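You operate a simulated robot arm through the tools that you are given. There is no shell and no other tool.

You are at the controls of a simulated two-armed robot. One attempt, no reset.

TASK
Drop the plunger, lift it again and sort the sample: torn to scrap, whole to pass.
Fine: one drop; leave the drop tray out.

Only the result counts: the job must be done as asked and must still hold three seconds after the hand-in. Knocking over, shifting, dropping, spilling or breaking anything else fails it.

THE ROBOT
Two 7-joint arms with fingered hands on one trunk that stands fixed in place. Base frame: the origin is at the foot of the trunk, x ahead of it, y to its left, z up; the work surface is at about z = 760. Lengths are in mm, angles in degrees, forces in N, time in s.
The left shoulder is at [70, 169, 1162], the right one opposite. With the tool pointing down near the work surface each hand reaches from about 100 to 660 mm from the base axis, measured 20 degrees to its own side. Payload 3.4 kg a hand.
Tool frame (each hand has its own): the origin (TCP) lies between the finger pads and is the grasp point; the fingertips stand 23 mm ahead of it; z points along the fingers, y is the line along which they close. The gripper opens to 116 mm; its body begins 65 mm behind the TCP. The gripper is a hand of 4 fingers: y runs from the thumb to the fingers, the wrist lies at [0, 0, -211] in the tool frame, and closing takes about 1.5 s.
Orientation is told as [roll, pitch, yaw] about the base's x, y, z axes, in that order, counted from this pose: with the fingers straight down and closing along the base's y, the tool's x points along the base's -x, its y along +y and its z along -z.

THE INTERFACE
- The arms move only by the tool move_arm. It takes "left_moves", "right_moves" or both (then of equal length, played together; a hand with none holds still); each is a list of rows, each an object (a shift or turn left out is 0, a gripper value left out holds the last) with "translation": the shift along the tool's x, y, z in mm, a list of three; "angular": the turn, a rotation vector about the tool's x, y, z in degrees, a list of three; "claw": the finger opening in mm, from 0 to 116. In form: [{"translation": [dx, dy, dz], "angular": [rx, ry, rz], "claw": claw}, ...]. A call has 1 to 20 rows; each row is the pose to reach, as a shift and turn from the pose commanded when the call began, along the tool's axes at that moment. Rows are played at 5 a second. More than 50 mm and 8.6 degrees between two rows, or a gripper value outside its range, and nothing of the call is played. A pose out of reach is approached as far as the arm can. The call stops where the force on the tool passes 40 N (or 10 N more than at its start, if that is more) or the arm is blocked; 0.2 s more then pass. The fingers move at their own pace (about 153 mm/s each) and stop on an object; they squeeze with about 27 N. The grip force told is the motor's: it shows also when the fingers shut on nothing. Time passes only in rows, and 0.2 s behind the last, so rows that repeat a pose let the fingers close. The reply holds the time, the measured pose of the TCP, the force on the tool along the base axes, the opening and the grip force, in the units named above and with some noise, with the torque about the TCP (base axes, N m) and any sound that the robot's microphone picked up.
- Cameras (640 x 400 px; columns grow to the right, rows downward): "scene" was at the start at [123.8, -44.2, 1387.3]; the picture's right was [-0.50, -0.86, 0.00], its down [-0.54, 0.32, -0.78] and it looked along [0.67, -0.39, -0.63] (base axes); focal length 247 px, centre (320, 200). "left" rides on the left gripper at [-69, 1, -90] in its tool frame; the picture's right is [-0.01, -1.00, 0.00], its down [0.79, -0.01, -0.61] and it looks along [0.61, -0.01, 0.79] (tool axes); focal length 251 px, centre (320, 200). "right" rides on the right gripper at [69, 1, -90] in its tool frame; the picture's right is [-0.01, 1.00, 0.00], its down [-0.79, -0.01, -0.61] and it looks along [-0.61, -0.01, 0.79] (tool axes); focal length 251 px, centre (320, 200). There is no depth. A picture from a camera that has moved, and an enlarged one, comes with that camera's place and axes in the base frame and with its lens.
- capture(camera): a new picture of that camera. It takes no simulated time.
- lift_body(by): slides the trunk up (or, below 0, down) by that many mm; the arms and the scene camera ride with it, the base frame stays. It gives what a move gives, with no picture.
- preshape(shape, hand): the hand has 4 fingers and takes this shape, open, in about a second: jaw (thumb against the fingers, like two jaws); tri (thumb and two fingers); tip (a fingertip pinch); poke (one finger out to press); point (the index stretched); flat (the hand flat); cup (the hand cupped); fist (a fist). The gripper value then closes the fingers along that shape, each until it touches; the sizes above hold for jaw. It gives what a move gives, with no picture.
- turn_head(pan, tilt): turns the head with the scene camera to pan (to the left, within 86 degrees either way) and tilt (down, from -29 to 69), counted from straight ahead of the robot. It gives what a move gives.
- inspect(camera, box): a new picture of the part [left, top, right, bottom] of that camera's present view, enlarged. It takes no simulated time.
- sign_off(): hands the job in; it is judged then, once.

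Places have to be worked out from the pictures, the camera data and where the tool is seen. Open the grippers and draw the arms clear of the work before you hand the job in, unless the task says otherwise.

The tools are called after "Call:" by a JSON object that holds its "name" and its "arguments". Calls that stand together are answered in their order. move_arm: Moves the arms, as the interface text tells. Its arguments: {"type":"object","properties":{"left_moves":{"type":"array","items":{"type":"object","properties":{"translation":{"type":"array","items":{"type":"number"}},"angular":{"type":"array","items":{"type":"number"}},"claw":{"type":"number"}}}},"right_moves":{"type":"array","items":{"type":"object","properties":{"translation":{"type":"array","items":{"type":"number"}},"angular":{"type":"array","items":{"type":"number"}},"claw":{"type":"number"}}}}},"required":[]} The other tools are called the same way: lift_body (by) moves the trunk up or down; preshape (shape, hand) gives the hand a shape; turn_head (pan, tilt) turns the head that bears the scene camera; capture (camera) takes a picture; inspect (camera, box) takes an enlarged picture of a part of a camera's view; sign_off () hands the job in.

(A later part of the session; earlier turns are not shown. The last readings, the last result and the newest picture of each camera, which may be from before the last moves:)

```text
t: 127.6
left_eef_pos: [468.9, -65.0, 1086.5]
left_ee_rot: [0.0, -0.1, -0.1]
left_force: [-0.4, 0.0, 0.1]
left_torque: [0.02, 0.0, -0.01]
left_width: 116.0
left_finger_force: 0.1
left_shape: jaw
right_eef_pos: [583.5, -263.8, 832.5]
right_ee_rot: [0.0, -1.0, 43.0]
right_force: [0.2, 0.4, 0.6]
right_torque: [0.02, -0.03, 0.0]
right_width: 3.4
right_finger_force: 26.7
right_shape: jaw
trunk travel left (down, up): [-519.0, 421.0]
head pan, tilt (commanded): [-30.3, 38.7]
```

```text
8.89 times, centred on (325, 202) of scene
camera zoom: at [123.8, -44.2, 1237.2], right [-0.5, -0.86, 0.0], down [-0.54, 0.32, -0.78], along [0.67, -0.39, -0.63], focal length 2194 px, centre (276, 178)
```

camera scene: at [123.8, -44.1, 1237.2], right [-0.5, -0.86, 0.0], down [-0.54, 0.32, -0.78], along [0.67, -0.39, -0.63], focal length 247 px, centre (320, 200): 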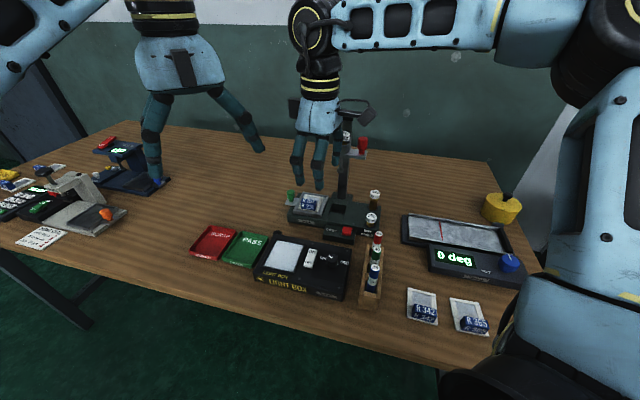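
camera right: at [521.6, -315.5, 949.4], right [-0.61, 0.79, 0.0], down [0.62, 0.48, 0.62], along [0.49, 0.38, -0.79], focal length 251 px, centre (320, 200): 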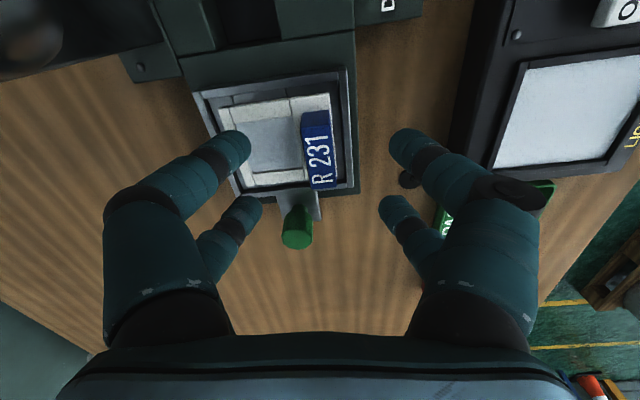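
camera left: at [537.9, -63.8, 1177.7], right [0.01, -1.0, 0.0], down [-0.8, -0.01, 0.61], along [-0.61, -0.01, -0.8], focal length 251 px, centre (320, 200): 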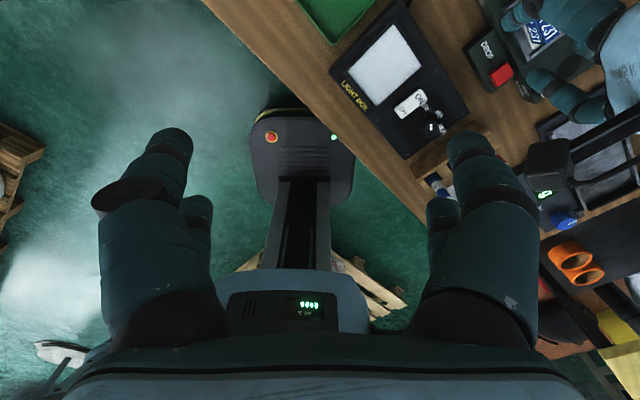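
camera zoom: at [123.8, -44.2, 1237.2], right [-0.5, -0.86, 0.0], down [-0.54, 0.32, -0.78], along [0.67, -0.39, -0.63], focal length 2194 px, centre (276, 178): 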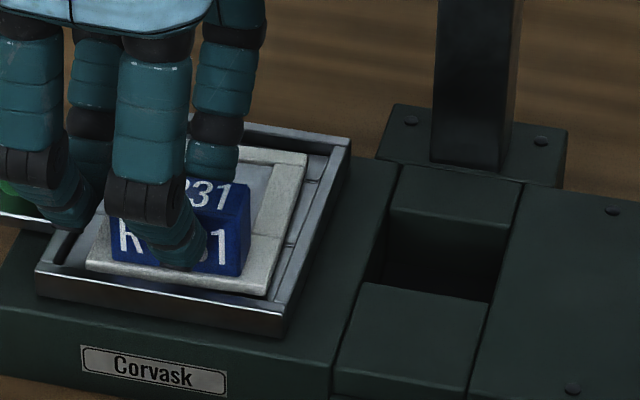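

The front pair holds the block at its middle. I'll lift gently, 12 mm, and check that the sample comes with it.

Call:
{"name": "move_arm", "arguments": {"right_moves": [{"translation": [0, 0, -3], "claw": 0}, {"translation": [0, 0, -6], "claw": 0}, {"translation": [0, 0, -9], "claw": 0}, {"translation": [0, 0, -12], "claw": 0}, {"translation": [0, 0, -12], "claw": 0}]}}

Call:
{"name": "inspect", "arguments": {"camera": "right", "box": [180, 80, 460, 260]}}

Call:
{"name": "inspect", "arguments": {"camera": "scene", "box": [295, 175, 355, 225]}}

```text
t: 128.8
left_eef_pos: [469.0, -65.8, 1087.6]
left_ee_rot: [-0.1, 0.0, -0.1]
left_force: [0.3, 0.4, -0.1]
left_torque: [0.0, 0.01, 0.0]
left_width: 116.1
left_finger_force: 0.0
left_shape: jaw
right_eef_pos: [584.4, -263.2, 845.3]
right_ee_rot: [0.0, -0.9, 43.0]
right_force: [-0.1, -0.1, 0.1]
right_torque: [-0.02, -0.01, -0.02]
right_width: 3.3
right_finger_force: 26.6
right_shape: jaw
trunk travel left (down, up): [-519.0, 421.0]
head pan, tilt (commanded): [-30.3, 38.7]
```

```text
2.22 times, centred on (320, 170) of right
camera zoom: at [532.0, -311.4, 933.8], right [-0.68, 0.74, 0.0], down [0.58, 0.53, 0.62], along [0.46, 0.42, -0.79], focal length 559 px, centre (320, 267)
```

zoom: 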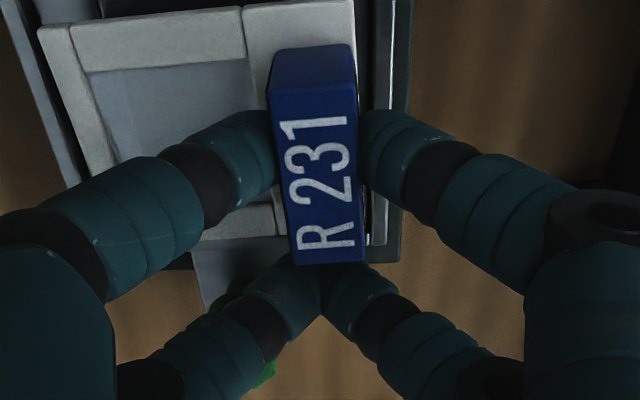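

```text
8.00 times, centred on (325, 200) of scene
camera zoom: at [123.9, -44.2, 1237.2], right [-0.5, -0.86, 0.0], down [-0.54, 0.32, -0.78], along [0.67, -0.39, -0.63], focal length 1975 px, centre (280, 200)
```

zoom: 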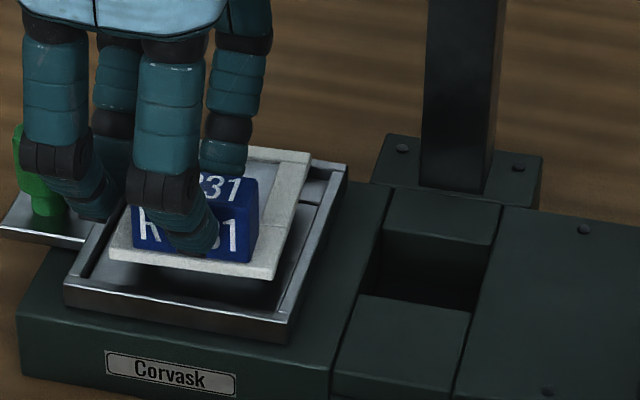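

The sample lifts cleanly and level. I'll raise it further, move it away from the rig towards open space, and then study the film closely from several sides before choosing the tray.

Call:
{"name": "move_arm", "arguments": {"right_moves": [{"translation": [0, 0, -15], "claw": 0}, {"translation": [0, 10, -30], "claw": 0}, {"translation": [0, 25, -45], "claw": 0}, {"translation": [5, 45, -60], "claw": 0}, {"translation": [10, 65, -75], "claw": 0}, {"translation": [10, 65, -75], "claw": 0}]}}

Call:
{"name": "capture", "arguments": {"camera": "right"}}

Call:
{"name": "capture", "arguments": {"camera": "scene"}}

Call:
{"name": "capture", "arguments": {"camera": "left"}}

```text
t: 130.2
left_eef_pos: [470.4, -65.6, 1086.0]
left_ee_rot: [0.0, 0.0, -0.1]
left_force: [-0.1, 0.0, -0.4]
left_torque: [-0.01, 0.02, 0.01]
left_width: 115.9
left_finger_force: 0.1
left_shape: jaw
right_eef_pos: [531.4, -224.4, 922.5]
right_ee_rot: [-0.1, -0.7, 43.0]
right_force: [0.5, -0.1, -0.2]
right_torque: [0.04, 0.04, 0.0]
right_width: 3.5
right_finger_force: 26.7
right_shape: jaw
trunk travel left (down, up): [-519.0, 421.0]
head pan, tilt (commanded): [-30.3, 38.7]
```

```text
taken
camera right: at [479.5, -272.0, 1011.5], right [-0.68, 0.74, 0.0], down [0.58, 0.53, 0.62], along [0.46, 0.42, -0.79], focal length 251 px, centre (320, 200)
```

right: 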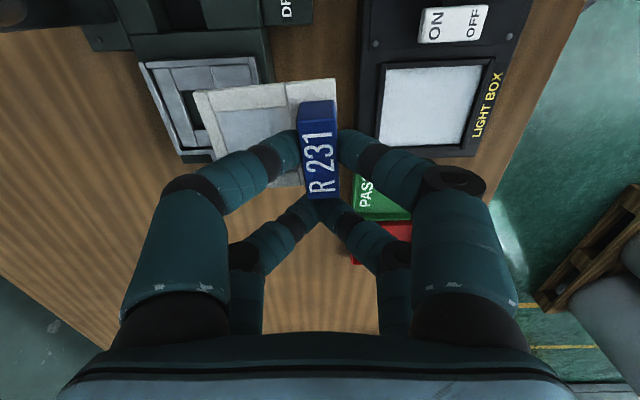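

```text
taken
camera scene: at [124.3, -44.4, 1237.2], right [-0.5, -0.86, 0.0], down [-0.54, 0.32, -0.78], along [0.67, -0.39, -0.63], focal length 247 px, centre (320, 200)
```

scene: 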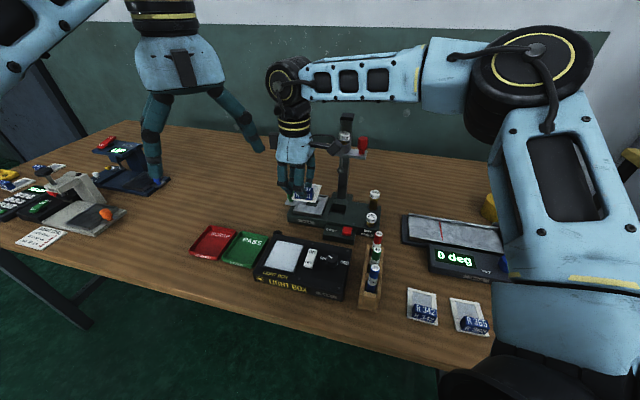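

```text
taken
camera left: at [538.7, -64.1, 1177.2], right [0.01, -1.0, 0.0], down [-0.8, -0.01, 0.61], along [-0.61, 0.0, -0.8], focal length 251 px, centre (320, 200)
```

left: 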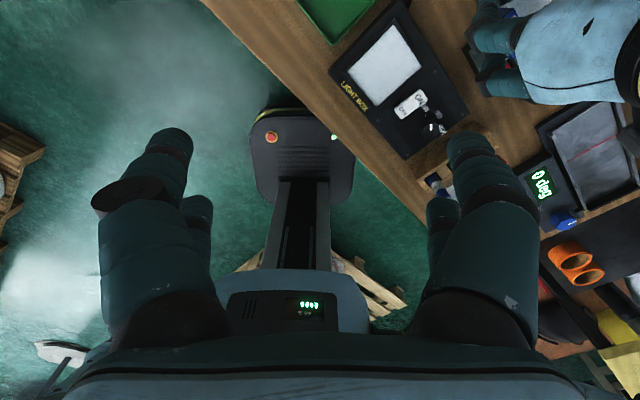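

I'll zoom in hard on the film now that it's against a varied background.

Call:
{"name": "inspect", "arguments": {"camera": "right", "box": [185, 70, 345, 200]}}

Call:
{"name": "inspect", "arguments": {"camera": "scene", "box": [285, 170, 345, 225]}}

Call:
{"name": "inspect", "arguments": {"camera": "right", "box": [205, 95, 305, 170]}}

```text
3.08 times, centred on (265, 135) of right
camera zoom: at [479.5, -272.0, 1011.5], right [-0.68, 0.74, 0.0], down [0.58, 0.53, 0.62], along [0.46, 0.42, -0.79], focal length 774 px, centre (489, 400)
```

zoom: 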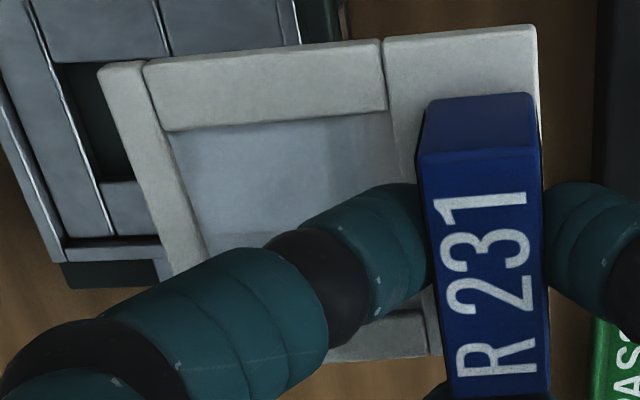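

```text
7.27 times, centred on (315, 198) of scene
camera zoom: at [124.3, -44.4, 1237.2], right [-0.5, -0.86, 0.0], down [-0.54, 0.32, -0.78], along [0.67, -0.39, -0.63], focal length 1795 px, centre (356, 218)
```

zoom: 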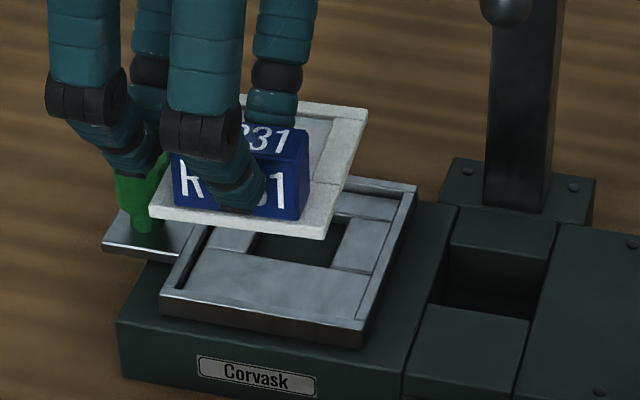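

```text
5.33 times, centred on (255, 132) of right
camera zoom: at [479.5, -272.0, 1011.5], right [-0.68, 0.74, 0.0], down [0.58, 0.53, 0.62], along [0.46, 0.42, -0.79], focal length 1341 px, centre (667, 560)
```

zoom: 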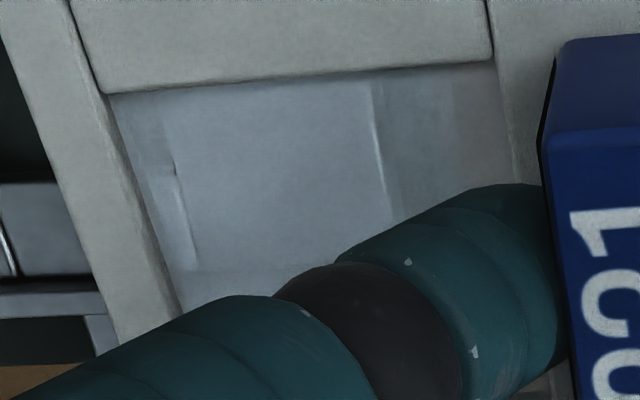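

Through the translucent film I only see the tray's seams behind it; the window, including the impact point at its centre, has no hole or tear. It's whole, so it goes to PASS. I'll look closely at the PASS tray to place it properly.

Call:
{"name": "inspect", "arguments": {"camera": "scene", "box": [185, 215, 285, 280]}}

Call:
{"name": "inspect", "arguments": {"camera": "left", "box": [280, 0, 400, 60]}}

Call:
{"name": "inspect", "arguments": {"camera": "right", "box": [330, 140, 450, 280]}}

```text
6.15 times, centred on (235, 248) of scene
camera zoom: at [124.3, -44.4, 1237.2], right [-0.5, -0.86, 0.0], down [-0.54, 0.32, -0.78], along [0.67, -0.39, -0.63], focal length 1519 px, centre (843, -92)
```

zoom: 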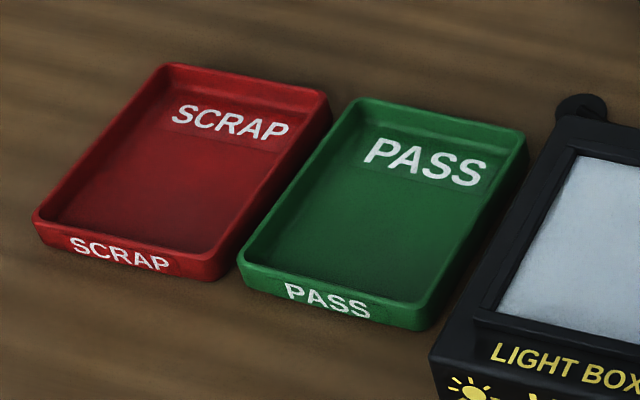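

```text
5.33 times, centred on (340, 30) of left
camera zoom: at [538.7, -64.1, 1177.2], right [0.01, -1.0, 0.0], down [-0.8, -0.01, 0.61], along [-0.61, 0.0, -0.8], focal length 1341 px, centre (213, 1107)
```

zoom: 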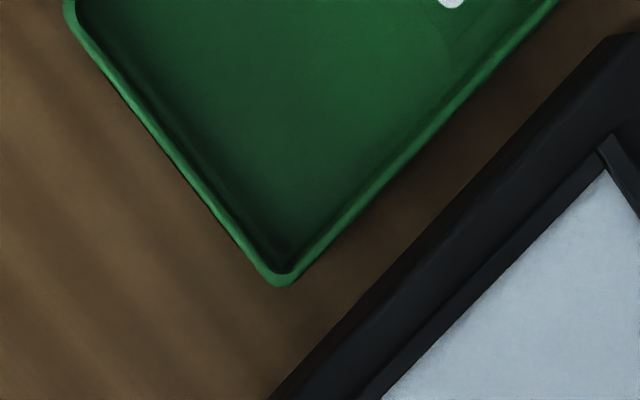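

```text
2.86 times, centred on (390, 210) of right
camera zoom: at [479.5, -272.0, 1011.5], right [-0.68, 0.74, 0.0], down [0.58, 0.53, 0.62], along [0.46, 0.42, -0.79], focal length 718 px, centre (120, 171)
```

zoom: 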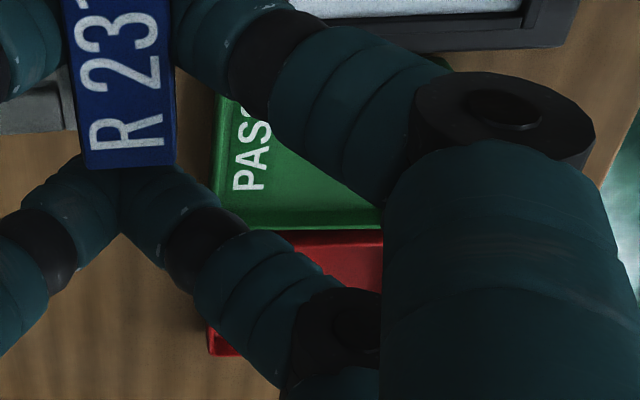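

The PASS tray is centred at about (557,-91), aligned with the rig's axes, about 75 × 87 mm; the sample is about 55 × 66 mm, so it fits with its long side front to back. My right forearm will sweep under the left hand, so I'll move the left arm out to the left first.

Call:
{"name": "move_arm", "arguments": {"left_moves": [{"translation": [5, 25, -15]}, {"translation": [10, 60, -30]}, {"translation": [20, 100, -50]}, {"translation": [30, 140, -65]}, {"translation": [40, 180, -80]}, {"translation": [50, 220, -90]}, {"translation": [50, 220, -90]}]}}

Call:
{"name": "capture", "arguments": {"camera": "scene"}}

```text
t: 131.8
left_eef_pos: [421.6, 153.1, 1178.1]
left_ee_rot: [0.0, 0.1, -0.2]
left_force: [0.3, -0.2, 0.4]
left_torque: [0.03, -0.02, 0.03]
left_width: 116.0
left_finger_force: 0.2
left_shape: jaw
right_eef_pos: [531.7, -225.0, 923.5]
right_ee_rot: [0.0, -1.0, 43.0]
right_force: [-0.2, 0.1, 0.1]
right_torque: [0.03, 0.05, -0.03]
right_width: 3.6
right_finger_force: 27.1
right_shape: jaw
trunk travel left (down, up): [-519.0, 421.0]
head pan, tilt (commanded): [-30.3, 38.7]
```

```text
taken
camera scene: at [124.4, -45.0, 1237.1], right [-0.5, -0.86, 0.0], down [-0.54, 0.32, -0.78], along [0.67, -0.39, -0.63], focal length 247 px, centre (320, 200)
```

scene: 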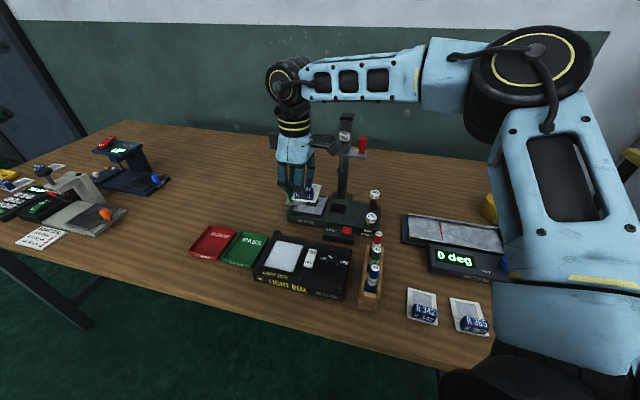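

Left arm is clear. I'll carry the sample across to above the PASS tray at z≈905, aligning to yaw 45°.

Call:
{"name": "move_arm", "arguments": {"right_moves": [{"translation": [-18, 14, 0], "angular": [0, 0, -0.3], "claw": 0}, {"translation": [-36, 29, 0], "angular": [0, 0, -0.6], "claw": 0}, {"translation": [-54, 43, 3], "angular": [0, 0, -1], "claw": 0}, {"translation": [-71, 57, 6], "angular": [0, 0, -1.3], "claw": 0}, {"translation": [-89, 72, 10], "angular": [0, 0, -1.6], "claw": 0}, {"translation": [-107, 86, 14], "angular": [0, 0, -2], "claw": 0}, {"translation": [-124.6, 100.5, 18], "angular": [0, 0, -2], "claw": 0}, {"translation": [-124.6, 100.5, 18], "angular": [0, 0, -2], "claw": 0}]}}

Call:
{"name": "capture", "arguments": {"camera": "right"}}

Call:
{"name": "inspect", "arguments": {"camera": "scene", "box": [180, 130, 320, 280]}}

```text
t: 133.6
left_eef_pos: [422.5, 152.6, 1178.4]
left_ee_rot: [0.1, -0.1, -0.2]
left_force: [1.1, 0.2, 0.7]
left_torque: [0.01, 0.02, 0.05]
left_width: 115.7
left_finger_force: 0.1
left_shape: jaw
right_eef_pos: [500.5, -133.3, 902.3]
right_ee_rot: [0.0, -0.8, 45.1]
right_force: [0.8, 0.2, -1.0]
right_torque: [0.01, 0.01, -0.01]
right_width: 3.3
right_finger_force: 27.1
right_shape: jaw
right hand out of reach, approached as far as the arm can: row 3, 4, 5, 6, 7, 8
trunk travel left (down, up): [-519.0, 421.0]
head pan, tilt (commanded): [-30.3, 38.7]
```

```text
taken
camera right: at [450.1, -181.7, 990.7], right [-0.7, 0.71, 0.0], down [0.56, 0.55, 0.62], along [0.44, 0.43, -0.79], focal length 251 px, centre (320, 200)
```

right: 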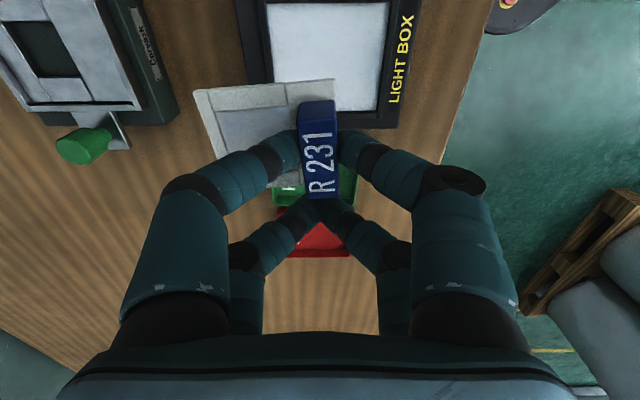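

```text
2.67 times, centred on (250, 205) of scene
camera zoom: at [123.8, -44.1, 1237.2], right [-0.5, -0.86, 0.0], down [-0.54, 0.32, -0.78], along [0.67, -0.39, -0.63], focal length 658 px, centre (507, 187)
```

zoom: 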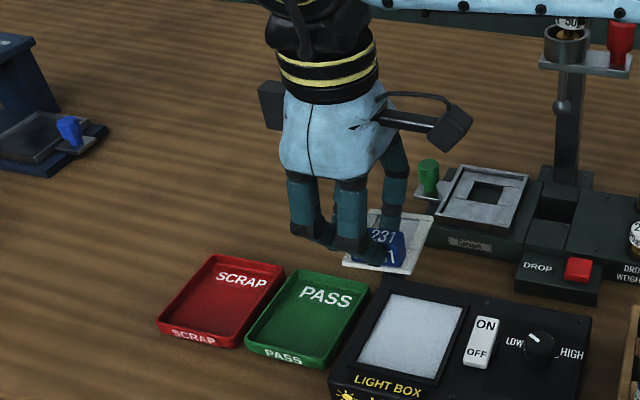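

The arm can't get there directly at this yaw. I'll try moving across with a smaller yaw (about 10°) and then turn back over the tray; there is free space for the held sample at this height.

Call:
{"name": "move_arm", "arguments": {"right_moves": [{"angular": [0, 0, 7], "claw": 0}, {"angular": [0, 0, 14], "claw": 0}, {"angular": [0, 0, 21], "claw": 0}, {"angular": [0, 0, 28], "claw": 0}, {"angular": [0, 0, 35], "claw": 0}, {"angular": [0, 0, 35], "claw": 0}]}}

Call:
{"name": "move_arm", "arguments": {"right_moves": [{"translation": [-8, 11, 0], "claw": 0}, {"translation": [-16, 22, 0], "claw": 0}, {"translation": [-24, 33, 0], "claw": 0}, {"translation": [-24, 33, 0], "claw": 0}]}}

```text
t: 135.0
left_eef_pos: [424.3, 154.0, 1177.5]
left_ee_rot: [0.0, -0.1, -0.2]
left_force: [0.7, 0.9, -0.2]
left_torque: [0.03, 0.0, 0.0]
left_width: 116.0
left_finger_force: 0.0
left_shape: jaw
right_eef_pos: [500.2, -132.2, 904.0]
right_ee_rot: [0.6, -0.8, 10.0]
right_force: [-0.1, 0.1, 0.0]
right_torque: [0.01, -0.02, 0.0]
right_width: 3.2
right_finger_force: 27.2
right_shape: jaw
right hand out of reach, approached as far as the arm can: row 3, 4, 5, 6
trunk travel left (down, up): [-519.0, 421.0]
head pan, tilt (commanded): [-30.3, 38.7]
```

```text
t: 136.0
left_eef_pos: [422.3, 154.1, 1177.4]
left_ee_rot: [0.0, -0.1, -0.1]
left_force: [0.4, 0.8, 0.0]
left_torque: [0.02, 0.01, -0.02]
left_width: 116.0
left_finger_force: 0.0
left_shape: jaw
right_eef_pos: [493.1, -126.2, 903.9]
right_ee_rot: [0.5, -0.8, 10.1]
right_force: [0.2, -0.3, -0.2]
right_torque: [-0.01, 0.01, -0.02]
right_width: 3.0
right_finger_force: 26.7
right_shape: jaw
right hand out of reach, approached as far as the arm can: row 1, 2, 3, 4
trunk travel left (down, up): [-519.0, 421.0]
head pan, tilt (commanded): [-30.3, 38.7]
```

Crossing to the left seems to need the hand higher relative to the shoulder. I'll raise the hand, test the position over the PASS tray up there, and then could lower the whole trunk to bring the sample down.

Call:
{"name": "move_arm", "arguments": {"right_moves": [{"translation": [0, 0, -35], "claw": 0}, {"translation": [0, 0, -70], "claw": 0}, {"translation": [0, 0, -105], "claw": 0}, {"translation": [0, 0, -140], "claw": 0}, {"translation": [0, 0, -175], "claw": 0}, {"translation": [0, 0, -175], "claw": 0}]}}

Call:
{"name": "move_arm", "arguments": {"right_moves": [{"translation": [-15, 15, 0], "claw": 0}, {"translation": [-30, 30, 0], "claw": 0}, {"translation": [-45, 45, 0], "claw": 0}, {"translation": [-60, 56, 0], "claw": 0}, {"translation": [-70, 68, 0], "claw": 0}, {"translation": [-70, 68, 0], "claw": 0}]}}

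Call:
{"name": "capture", "arguments": {"camera": "scene"}}

Call:
{"name": "capture", "arguments": {"camera": "right"}}

```text
t: 137.4
left_eef_pos: [423.8, 153.2, 1178.2]
left_ee_rot: [0.1, 0.0, 0.0]
left_force: [0.6, 0.8, -0.6]
left_torque: [0.01, 0.01, -0.03]
left_width: 115.8
left_finger_force: 0.1
left_shape: jaw
right_eef_pos: [465.8, -157.7, 1061.4]
right_ee_rot: [0.5, -0.7, 10.0]
right_force: [0.7, 0.5, -0.6]
right_torque: [0.03, 0.0, 0.02]
right_width: 3.2
right_finger_force: 27.3
right_shape: jaw
right hand out of reach, approached as far as the arm can: row 2, 3, 4, 5, 6
trunk travel left (down, up): [-519.0, 421.0]
head pan, tilt (commanded): [-30.3, 38.7]
```

```text
t: 138.8
left_eef_pos: [422.4, 153.5, 1178.6]
left_ee_rot: [0.0, 0.0, 0.0]
left_force: [0.0, -0.1, -0.3]
left_torque: [0.02, 0.01, 0.01]
left_width: 116.1
left_finger_force: 0.0
left_shape: jaw
right_eef_pos: [467.5, -152.3, 1050.0]
right_ee_rot: [0.5, -0.8, 10.0]
right_force: [0.0, -0.3, 0.2]
right_torque: [0.01, -0.01, 0.01]
right_width: 3.4
right_finger_force: 27.5
right_shape: jaw
right hand out of reach, approached as far as the arm can: row 1, 2, 3, 4, 5, 6
trunk travel left (down, up): [-519.0, 421.0]
head pan, tilt (commanded): [-30.3, 38.7]
```

```text
taken
camera scene: at [123.8, -44.0, 1237.2], right [-0.5, -0.86, 0.0], down [-0.54, 0.32, -0.78], along [0.67, -0.39, -0.63], focal length 247 px, centre (320, 200)
```

scene: 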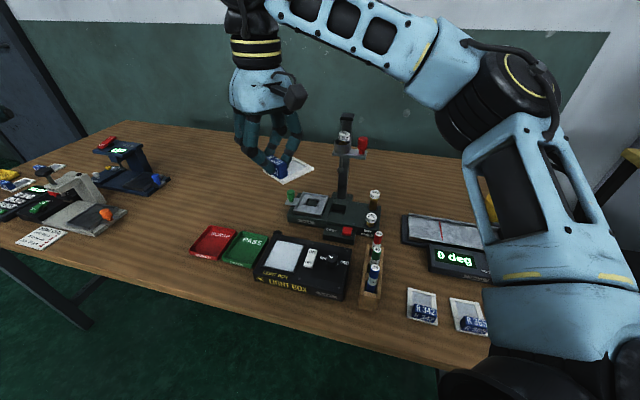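

```text
taken
camera right: at [398.2, -164.5, 1138.9], right [-0.17, 0.99, 0.01], down [0.78, 0.13, 0.62], along [0.61, 0.11, -0.79], focal length 251 px, centre (320, 200)
```

right: 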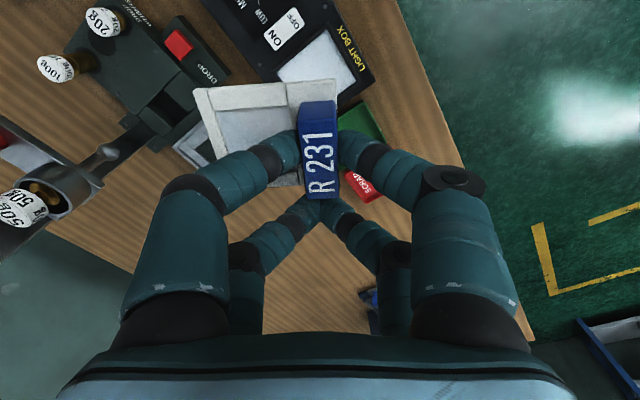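

Moving up is worse along this route. The left hand started out across the middle, so such poses exist; I'll try pulling in closer to the body, crossing there, and then extending forward.

Call:
{"name": "move_arm", "arguments": {"right_moves": [{"translation": [25, 0, 0], "claw": 0}, {"translation": [50, 5, 0], "claw": 0}, {"translation": [75, 15, 0], "claw": 0}, {"translation": [95, 35, 0], "claw": 0}, {"translation": [100, 65, 0], "claw": 0}, {"translation": [100, 95, 0], "claw": 0}, {"translation": [100, 120, 0], "claw": 0}, {"translation": [100, 120, 0], "claw": 0}]}}

Call:
{"name": "capture", "arguments": {"camera": "scene"}}

```text
t: 140.6
left_eef_pos: [423.2, 153.9, 1176.8]
left_ee_rot: [0.0, -0.1, -0.1]
left_force: [0.1, -0.3, -0.2]
left_torque: [-0.03, -0.03, 0.01]
left_width: 116.3
left_finger_force: 0.0
left_shape: jaw
right_eef_pos: [357.9, -87.3, 1049.1]
right_ee_rot: [0.6, -0.7, 10.0]
right_force: [-0.5, 0.0, -0.5]
right_torque: [0.03, 0.03, -0.02]
right_width: 3.6
right_finger_force: 26.8
right_shape: jaw
right hand out of reach, approached as far as the arm can: row 6, 7, 8
trunk travel left (down, up): [-519.0, 421.0]
head pan, tilt (commanded): [-30.3, 38.7]
```

```text
taken
camera scene: at [124.6, -44.0, 1237.1], right [-0.5, -0.86, 0.0], down [-0.54, 0.32, -0.78], along [0.67, -0.39, -0.63], focal length 247 px, centre (320, 200)
```

scene: 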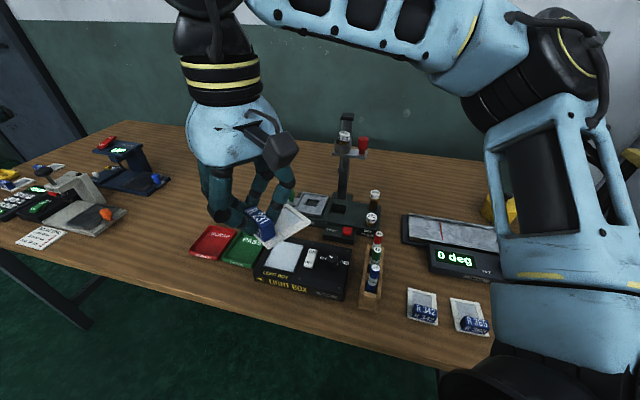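

Crossing upright isn't possible on this route. But leaning the hand so that the fingers point towards the tray moves the fingertips 70–90 mm further than the wrist; and since the sample is pinched on an axis along that tilt, it can settle flat when its edge touches the tray floor. I'll go back to a reachable spot at yaw 45° and test the lean in the air.

Call:
{"name": "move_arm", "arguments": {"right_moves": [{"translation": [-18, -14, 15], "angular": [0, 0, -5], "claw": 0}, {"translation": [-36, -28, 30], "angular": [0, 0, -10], "claw": 0}, {"translation": [-54, -42, 45], "angular": [0, 0, -15], "claw": 0}, {"translation": [-73, -56, 60], "angular": [0, 0, -20], "claw": 0}, {"translation": [-91, -70, 75], "angular": [0, 0, -27], "claw": 0}, {"translation": [-109, -83, 89], "angular": [0, 0, -35], "claw": 0}, {"translation": [-109, -83, 89], "angular": [0, 0, -35], "claw": 0}]}}

Call:
{"name": "move_arm", "arguments": {"right_moves": [{"angular": [0, -5, 0], "claw": 0}, {"angular": [0, -10, 0], "claw": 0}, {"angular": [0, -15, 0], "claw": 0}, {"angular": [0, -20, 0], "claw": 0}, {"angular": [0, -20, 0], "claw": 0}]}}

Call:
{"name": "capture", "arguments": {"camera": "right"}}

Call:
{"name": "capture", "arguments": {"camera": "scene"}}

```text
t: 142.2
left_eef_pos: [421.3, 154.1, 1177.8]
left_ee_rot: [0.0, -0.2, -0.1]
left_force: [0.4, -0.5, 0.7]
left_torque: [0.0, 0.0, -0.02]
left_width: 116.3
left_finger_force: 0.1
left_shape: jaw
right_eef_pos: [479.4, -147.1, 965.2]
right_ee_rot: [-0.1, -0.9, 45.2]
right_force: [-0.6, -0.3, -1.1]
right_torque: [0.0, -0.03, 0.01]
right_width: 3.2
right_finger_force: 27.2
right_shape: jaw
trunk travel left (down, up): [-519.0, 421.0]
head pan, tilt (commanded): [-30.3, 38.7]
```

```text
t: 143.4
left_eef_pos: [422.6, 153.4, 1177.9]
left_ee_rot: [-0.1, 0.0, 0.0]
left_force: [-0.6, 0.1, 0.2]
left_torque: [0.03, 0.0, -0.04]
left_width: 115.7
left_finger_force: 0.1
left_shape: jaw
right_eef_pos: [481.1, -146.8, 962.3]
right_ee_rot: [0.0, -21.0, 45.1]
right_force: [-0.2, 0.0, -0.3]
right_torque: [-0.01, 0.04, 0.01]
right_width: 3.3
right_finger_force: 26.8
right_shape: jaw
trunk travel left (down, up): [-519.0, 421.0]
head pan, tilt (commanded): [-30.3, 38.7]
```

```text
taken
camera right: at [411.6, -215.1, 1022.4], right [-0.7, 0.71, 0.0], down [0.38, 0.37, 0.85], along [0.6, 0.6, -0.53], focal length 251 px, centre (320, 200)
```

right: 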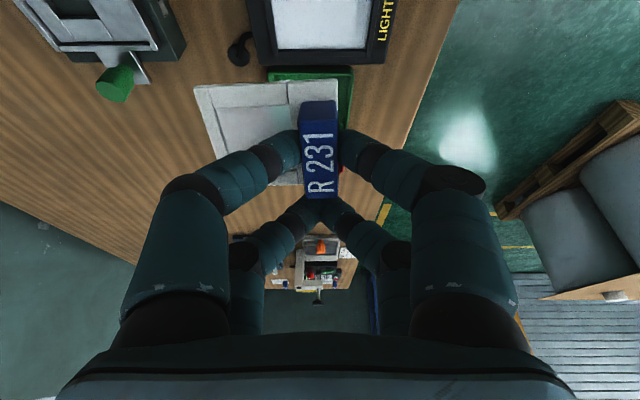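

```text
taken
camera scene: at [124.2, -43.7, 1237.2], right [-0.5, -0.86, 0.0], down [-0.54, 0.32, -0.78], along [0.67, -0.39, -0.63], focal length 247 px, centre (320, 200)
```

scene: 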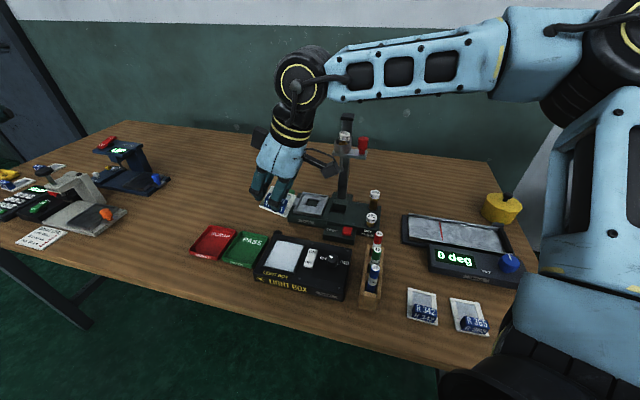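

The 20° lean is fully reachable. I'll now advance towards the PASS tray, staying high (z≈880).

Call:
{"name": "move_arm", "arguments": {"right_moves": [{"translation": [-11, 1, 19], "claw": 0}, {"translation": [-22, 2, 38], "claw": 0}, {"translation": [-33, 3, 57], "claw": 0}, {"translation": [-44, 4, 76], "claw": 0}, {"translation": [-55, 4.5, 95], "claw": 0}, {"translation": [-66.4, 4.9, 113.3], "claw": 0}, {"translation": [-66.4, 4.9, 113.3], "claw": 0}]}}

Call:
{"name": "capture", "arguments": {"camera": "right"}}

Call:
{"name": "inspect", "arguments": {"camera": "scene", "box": [170, 120, 310, 280]}}

```text
t: 145.0
left_eef_pos: [423.1, 152.3, 1177.7]
left_ee_rot: [0.0, 0.0, -0.1]
left_force: [0.1, -0.2, 0.5]
left_torque: [-0.01, 0.03, 0.0]
left_width: 115.8
left_finger_force: 0.1
left_shape: jaw
right_eef_pos: [544.8, -76.1, 881.7]
right_ee_rot: [-0.1, -21.1, 45.0]
right_force: [-0.1, -0.1, 0.0]
right_torque: [0.03, 0.01, 0.02]
right_width: 3.4
right_finger_force: 27.2
right_shape: jaw
right hand out of reach, approached as far as the arm can: row 6, 7
trunk travel left (down, up): [-519.0, 421.0]
head pan, tilt (commanded): [-30.3, 38.7]
```

```text
taken
camera right: at [475.6, -144.2, 940.1], right [-0.7, 0.71, 0.0], down [0.38, 0.37, 0.85], along [0.61, 0.6, -0.52], focal length 251 px, centre (320, 200)
```

right: 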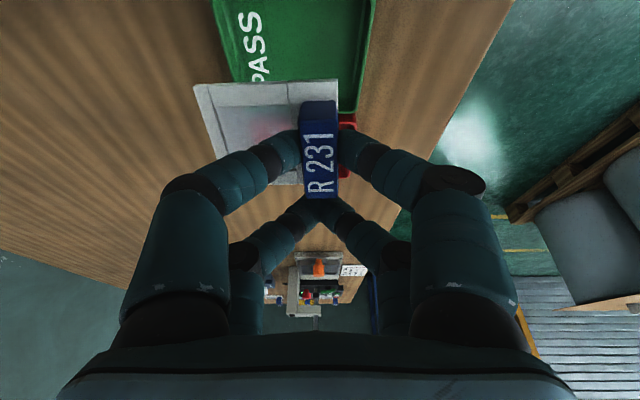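

```text
2.50 times, centred on (240, 200) of scene
camera zoom: at [123.3, -43.9, 1237.3], right [-0.5, -0.86, 0.0], down [-0.54, 0.32, -0.78], along [0.67, -0.39, -0.63], focal length 617 px, centre (520, 200)
```

zoom: 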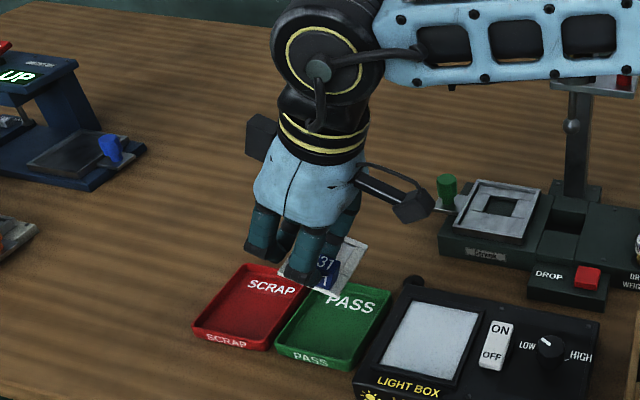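

Nearly there: about 8 mm short at this tilt. I'll lean 6° more and move to the target above the tray, a little lower.

Call:
{"name": "move_arm", "arguments": {"right_moves": [{"translation": [0, 0, 0], "angular": [0, -3, 0], "claw": 0}, {"translation": [-2, -2, 6], "angular": [0, -6, 0], "claw": 0}, {"translation": [2, -4, 18], "angular": [0, -6, 0], "claw": 0}, {"translation": [6, -4, 29], "angular": [0, -6, 0], "claw": 0}, {"translation": [6, -4, 29], "angular": [0, -6, 0], "claw": 0}]}}

Call:
{"name": "capture", "arguments": {"camera": "right"}}

Call:
{"name": "inspect", "arguments": {"camera": "scene", "box": [190, 170, 290, 280]}}

```text
t: 146.2
left_eef_pos: [422.8, 154.4, 1177.6]
left_ee_rot: [0.0, -0.1, -0.1]
left_force: [-1.1, 0.1, 0.6]
left_torque: [0.01, -0.02, 0.01]
left_width: 115.9
left_finger_force: 0.1
left_shape: jaw
right_eef_pos: [550.8, -76.5, 853.2]
right_ee_rot: [-0.1, -26.9, 45.1]
right_force: [-0.2, 0.1, 0.9]
right_torque: [-0.01, 0.0, 0.02]
right_width: 3.0
right_finger_force: 27.1
right_shape: jaw
trunk travel left (down, up): [-519.0, 421.0]
head pan, tilt (commanded): [-30.3, 38.7]
```

```text
taken
camera right: at [477.4, -148.1, 901.1], right [-0.7, 0.71, 0.0], down [0.31, 0.3, 0.9], along [0.64, 0.63, -0.44], focal length 251 px, centre (320, 200)
```

right: 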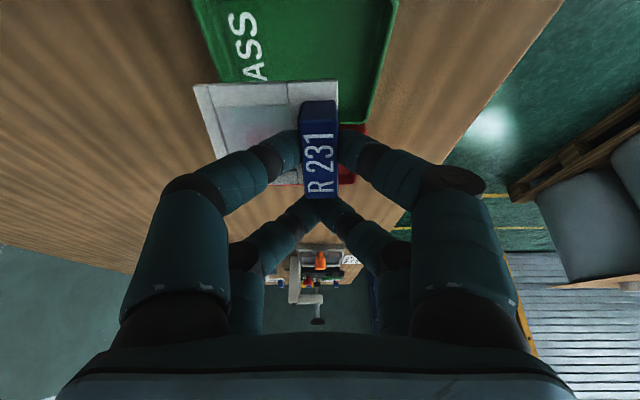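

```text
3.64 times, centred on (240, 225) of scene
camera zoom: at [123.8, -43.9, 1237.3], right [-0.5, -0.86, 0.0], down [-0.54, 0.32, -0.78], along [0.67, -0.39, -0.63], focal length 898 px, centre (611, 109)
```

zoom: 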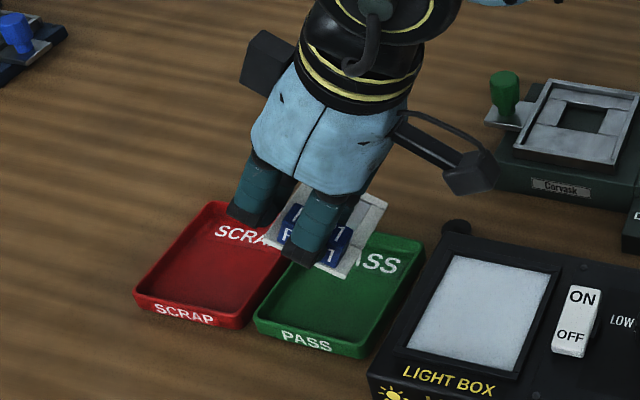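

No reach limit now: the hand is at (551,-76,853), right over the tray. I'll zoom in to check the sample's alignment with the tray edges.

Call:
{"name": "inspect", "arguments": {"camera": "right", "box": [180, 0, 420, 200]}}

Call:
{"name": "inspect", "arguments": {"camera": "scene", "box": [220, 205, 290, 275]}}

```text
2.00 times, centred on (300, 100) of right
camera zoom: at [477.4, -148.1, 901.1], right [-0.7, 0.71, 0.0], down [0.31, 0.3, 0.9], along [0.64, 0.63, -0.44], focal length 503 px, centre (360, 400)
```

zoom: 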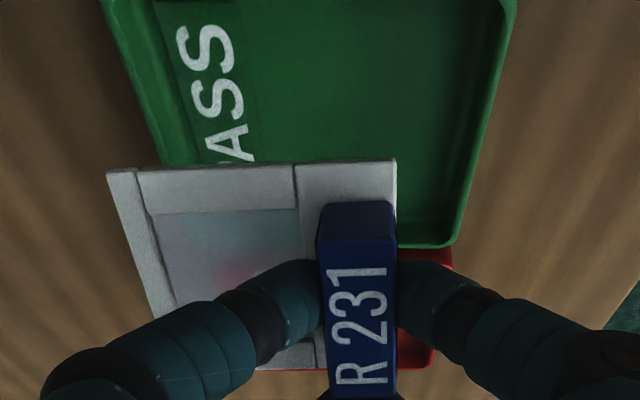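

```text
5.71 times, centred on (255, 240) of scene
camera zoom: at [123.8, -43.9, 1237.3], right [-0.5, -0.86, 0.0], down [-0.54, 0.32, -0.78], along [0.67, -0.39, -0.63], focal length 1410 px, centre (691, -29)
```

zoom: 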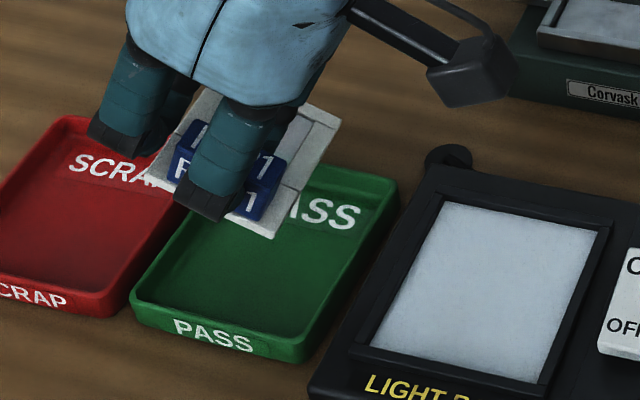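

In the hand camera the sample sits about 10 mm too far back. I'll shift it forward and come down to z≈830.

Call:
{"name": "move_arm", "arguments": {"right_moves": [{"translation": [0, 5, 0], "claw": 0}, {"translation": [0, 10.5, 0], "claw": 0}, {"translation": [5, 10.5, 10], "claw": 0}, {"translation": [10.4, 10.5, 20.5], "claw": 0}, {"translation": [10.4, 10.5, 20.5], "claw": 0}]}}

Call:
{"name": "inspect", "arguments": {"camera": "right", "box": [180, 0, 420, 200]}}

Call:
{"name": "inspect", "arguments": {"camera": "scene", "box": [210, 205, 290, 275]}}

```text
t: 147.4
left_eef_pos: [422.3, 153.9, 1177.8]
left_ee_rot: [0.0, 0.1, -0.1]
left_force: [-0.4, 0.1, -0.8]
left_torque: [0.03, 0.02, -0.01]
left_width: 115.8
left_finger_force: 0.0
left_shape: jaw
right_eef_pos: [544.4, -68.7, 830.4]
right_ee_rot: [0.0, -26.8, 45.1]
right_force: [0.1, 0.4, -0.8]
right_torque: [0.01, 0.03, -0.02]
right_width: 3.2
right_finger_force: 27.0
right_shape: jaw
trunk travel left (down, up): [-519.0, 421.0]
head pan, tilt (commanded): [-30.3, 38.7]
```

```text
2.00 times, centred on (300, 100) of right
camera zoom: at [470.7, -140.4, 878.3], right [-0.7, 0.71, 0.0], down [0.31, 0.3, 0.9], along [0.64, 0.63, -0.44], focal length 503 px, centre (360, 400)
```

zoom: 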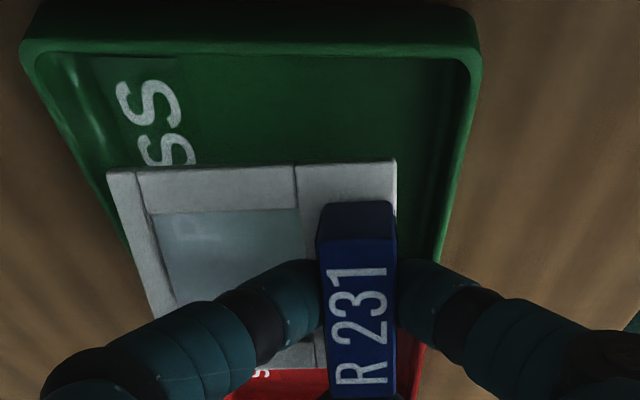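

```text
5.71 times, centred on (250, 240) of scene
camera zoom: at [123.6, -44.0, 1237.3], right [-0.5, -0.86, 0.0], down [-0.54, 0.32, -0.78], along [0.67, -0.39, -0.63], focal length 1410 px, centre (720, -29)
```

zoom: 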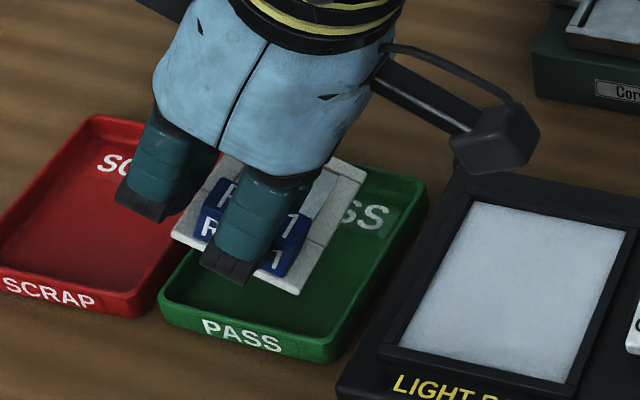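

Well aligned over the tray now. I'll reduce the lean about the pinch point as far as the reach allows, so the sample is flatter when released.

Call:
{"name": "move_arm", "arguments": {"right_moves": [{"translation": [-0.76, 0, 0.96], "angular": [0, 3, 0], "claw": 0}, {"translation": [-1.47, 0, 1.96], "angular": [0, 6, 0], "claw": 0}, {"translation": [-2.13, 0, 3], "angular": [0, 9, 0], "claw": 0}, {"translation": [-2.13, 0, 3], "angular": [0, 9, 0], "claw": 0}]}}

Call:
{"name": "inspect", "arguments": {"camera": "right", "box": [180, 0, 420, 200]}}

```text
t: 148.4
left_eef_pos: [422.6, 154.3, 1176.9]
left_ee_rot: [0.0, -0.1, -0.2]
left_force: [0.3, -0.1, -0.2]
left_torque: [0.02, 0.0, 0.0]
left_width: 115.8
left_finger_force: 0.0
left_shape: jaw
right_eef_pos: [529.7, -86.4, 833.0]
right_ee_rot: [0.0, -17.9, 45.1]
right_force: [0.1, 0.3, -0.2]
right_torque: [0.01, 0.01, 0.01]
right_width: 3.2
right_finger_force: 27.1
right_shape: jaw
right hand out of reach, approached as far as the arm can: row 1, 2, 3, 4
trunk travel left (down, up): [-519.0, 421.0]
head pan, tilt (commanded): [-30.3, 38.7]
```

```text
2.00 times, centred on (300, 100) of right
camera zoom: at [463.3, -151.9, 896.7], right [-0.7, 0.71, 0.0], down [0.41, 0.4, 0.82], along [0.58, 0.58, -0.57], focal length 503 px, centre (360, 400)
```

zoom: 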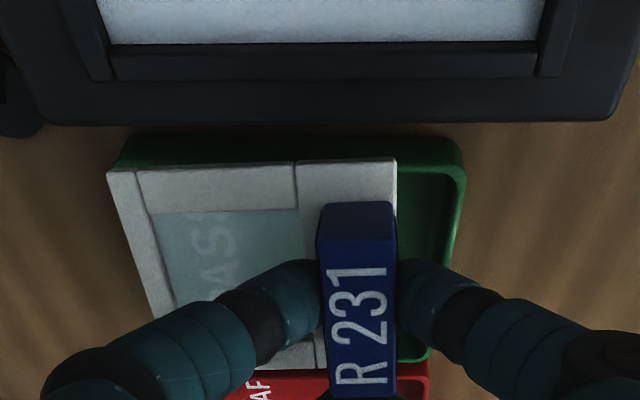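

The reach needs about 25° of lean there, so 18° pulled it back. Note the "PASS" lettering shows evenly through the film, another sign that it is whole. I'll go back to a 25° lean over the tray at z≈820.

Call:
{"name": "move_arm", "arguments": {"right_moves": [{"translation": [0, 0, 0], "angular": [0, -4, 0], "claw": 0}, {"translation": [-3, 1, 4], "angular": [0, -7, 0], "claw": 0}, {"translation": [-8, 2, 8], "angular": [0, -7, 0], "claw": 0}, {"translation": [-13.1, 2, 13], "angular": [0, -7, 0], "claw": 0}, {"translation": [-13.1, 2, 17.9], "angular": [0, -7, 0], "claw": 0}, {"translation": [-13.1, 2, 17.9], "angular": [0, -7, 0], "claw": 0}]}}

Call:
{"name": "inspect", "arguments": {"camera": "right", "box": [180, 0, 420, 200]}}

Call:
{"name": "inspect", "arguments": {"camera": "scene", "box": [210, 205, 290, 275]}}

```text
t: 149.8
left_eef_pos: [422.8, 154.1, 1176.6]
left_ee_rot: [0.0, 0.0, -0.1]
left_force: [0.2, 0.4, 1.0]
left_torque: [-0.02, 0.0, -0.01]
left_width: 116.0
left_finger_force: 0.0
left_shape: jaw
right_eef_pos: [540.5, -71.0, 820.5]
right_ee_rot: [0.0, -24.9, 45.0]
right_force: [0.8, 0.2, 0.1]
right_torque: [0.01, 0.0, -0.01]
right_width: 3.3
right_finger_force: 26.7
right_shape: jaw
trunk travel left (down, up): [-519.0, 421.0]
head pan, tilt (commanded): [-30.3, 38.7]
```

```text
2.00 times, centred on (300, 100) of right
camera zoom: at [469.2, -142.3, 873.6], right [-0.7, 0.71, 0.0], down [0.33, 0.33, 0.88], along [0.63, 0.62, -0.47], focal length 503 px, centre (360, 400)
```

zoom: 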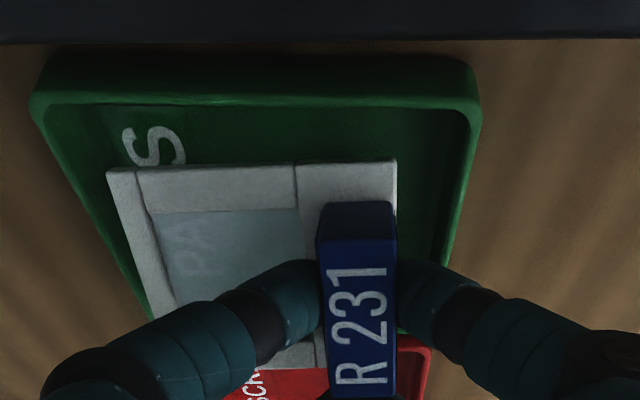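

```text
5.71 times, centred on (250, 240) of scene
camera zoom: at [123.7, -44.0, 1237.3], right [-0.5, -0.86, 0.0], down [-0.54, 0.32, -0.78], along [0.67, -0.39, -0.63], focal length 1410 px, centre (720, -29)
```

zoom: 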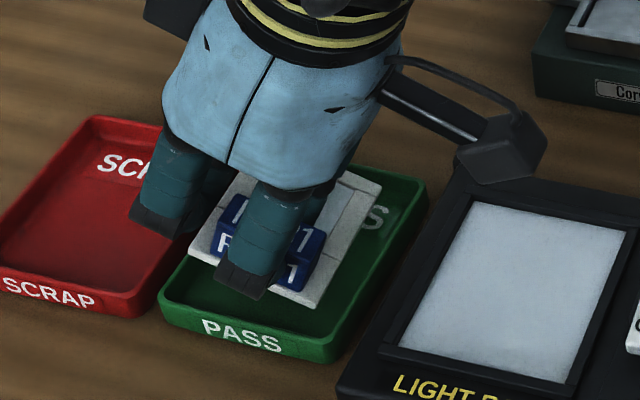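

Comparing the sample's low edge with the tray rim at the same depth, it should go 3–4 mm forward and 3–4 mm right. I'll correct that and lower slowly towards contact.

Call:
{"name": "move_arm", "arguments": {"right_moves": [{"translation": [3.2, 3.5, -1.5], "claw": 0}, {"translation": [4.5, 3.5, 1.2], "claw": 0}, {"translation": [5.3, 3.5, 3], "claw": 0}, {"translation": [5.3, 3.5, 3], "claw": 0}]}}

Call:
{"name": "inspect", "arguments": {"camera": "right", "box": [180, 0, 420, 200]}}

Call:
{"name": "inspect", "arguments": {"camera": "scene", "box": [220, 215, 290, 275]}}

```text
t: 150.8
left_eef_pos: [423.1, 153.9, 1177.6]
left_ee_rot: [0.0, -0.1, -0.1]
left_force: [0.4, -0.4, 0.1]
left_torque: [-0.02, 0.03, 0.0]
left_width: 116.2
left_finger_force: 0.2
left_shape: jaw
right_eef_pos: [536.7, -72.7, 816.0]
right_ee_rot: [-0.1, -24.8, 45.1]
right_force: [-0.1, 0.4, -0.2]
right_torque: [0.0, -0.02, 0.01]
right_width: 3.4
right_finger_force: 27.5
right_shape: jaw
trunk travel left (down, up): [-519.0, 421.0]
head pan, tilt (commanded): [-30.3, 38.7]
```

```text
2.00 times, centred on (300, 100) of right
camera zoom: at [465.0, -142.8, 868.5], right [-0.7, 0.71, 0.0], down [0.33, 0.33, 0.88], along [0.63, 0.62, -0.47], focal length 503 px, centre (360, 400)
```

zoom: 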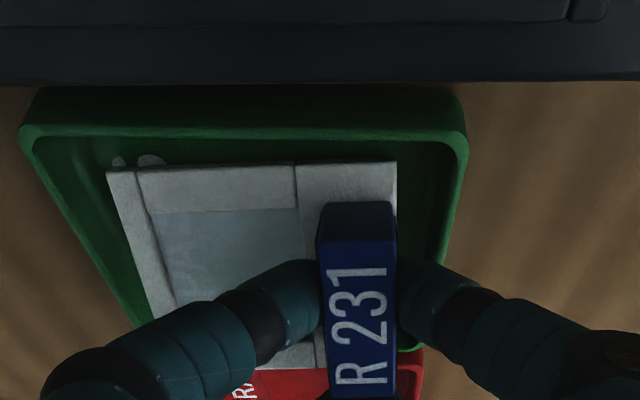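

```text
6.67 times, centred on (255, 245) of scene
camera zoom: at [123.8, -44.0, 1237.3], right [-0.5, -0.86, 0.0], down [-0.54, 0.32, -0.78], along [0.67, -0.39, -0.63], focal length 1646 px, centre (753, -100)
```

zoom: 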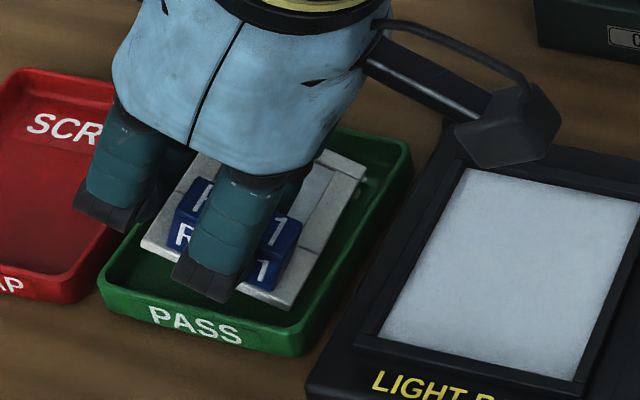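

Now centred in both views. Lowering 3 mm in small steps, watching for contact.

Call:
{"name": "move_arm", "arguments": {"right_moves": [{"translation": [0.4, 0, 0.9], "claw": 0}, {"translation": [0.85, 0, 1.8], "claw": 0}, {"translation": [1.3, 0, 2.7], "claw": 0}, {"translation": [1.3, 0, 2.7], "claw": 0}]}}

```text
t: 151.8
left_eef_pos: [423.1, 154.2, 1177.9]
left_ee_rot: [0.0, -0.1, -0.1]
left_force: [0.1, 0.6, 0.8]
left_torque: [0.04, 0.01, 0.01]
left_width: 115.5
left_finger_force: 0.1
left_shape: jaw
right_eef_pos: [536.4, -72.0, 813.4]
right_ee_rot: [0.0, -24.9, 45.0]
right_force: [0.8, 0.6, 1.3]
right_torque: [-0.02, 0.04, 0.01]
right_width: 3.3
right_finger_force: 27.4
right_shape: jaw
trunk travel left (down, up): [-519.0, 421.0]
head pan, tilt (commanded): [-30.3, 38.7]
```

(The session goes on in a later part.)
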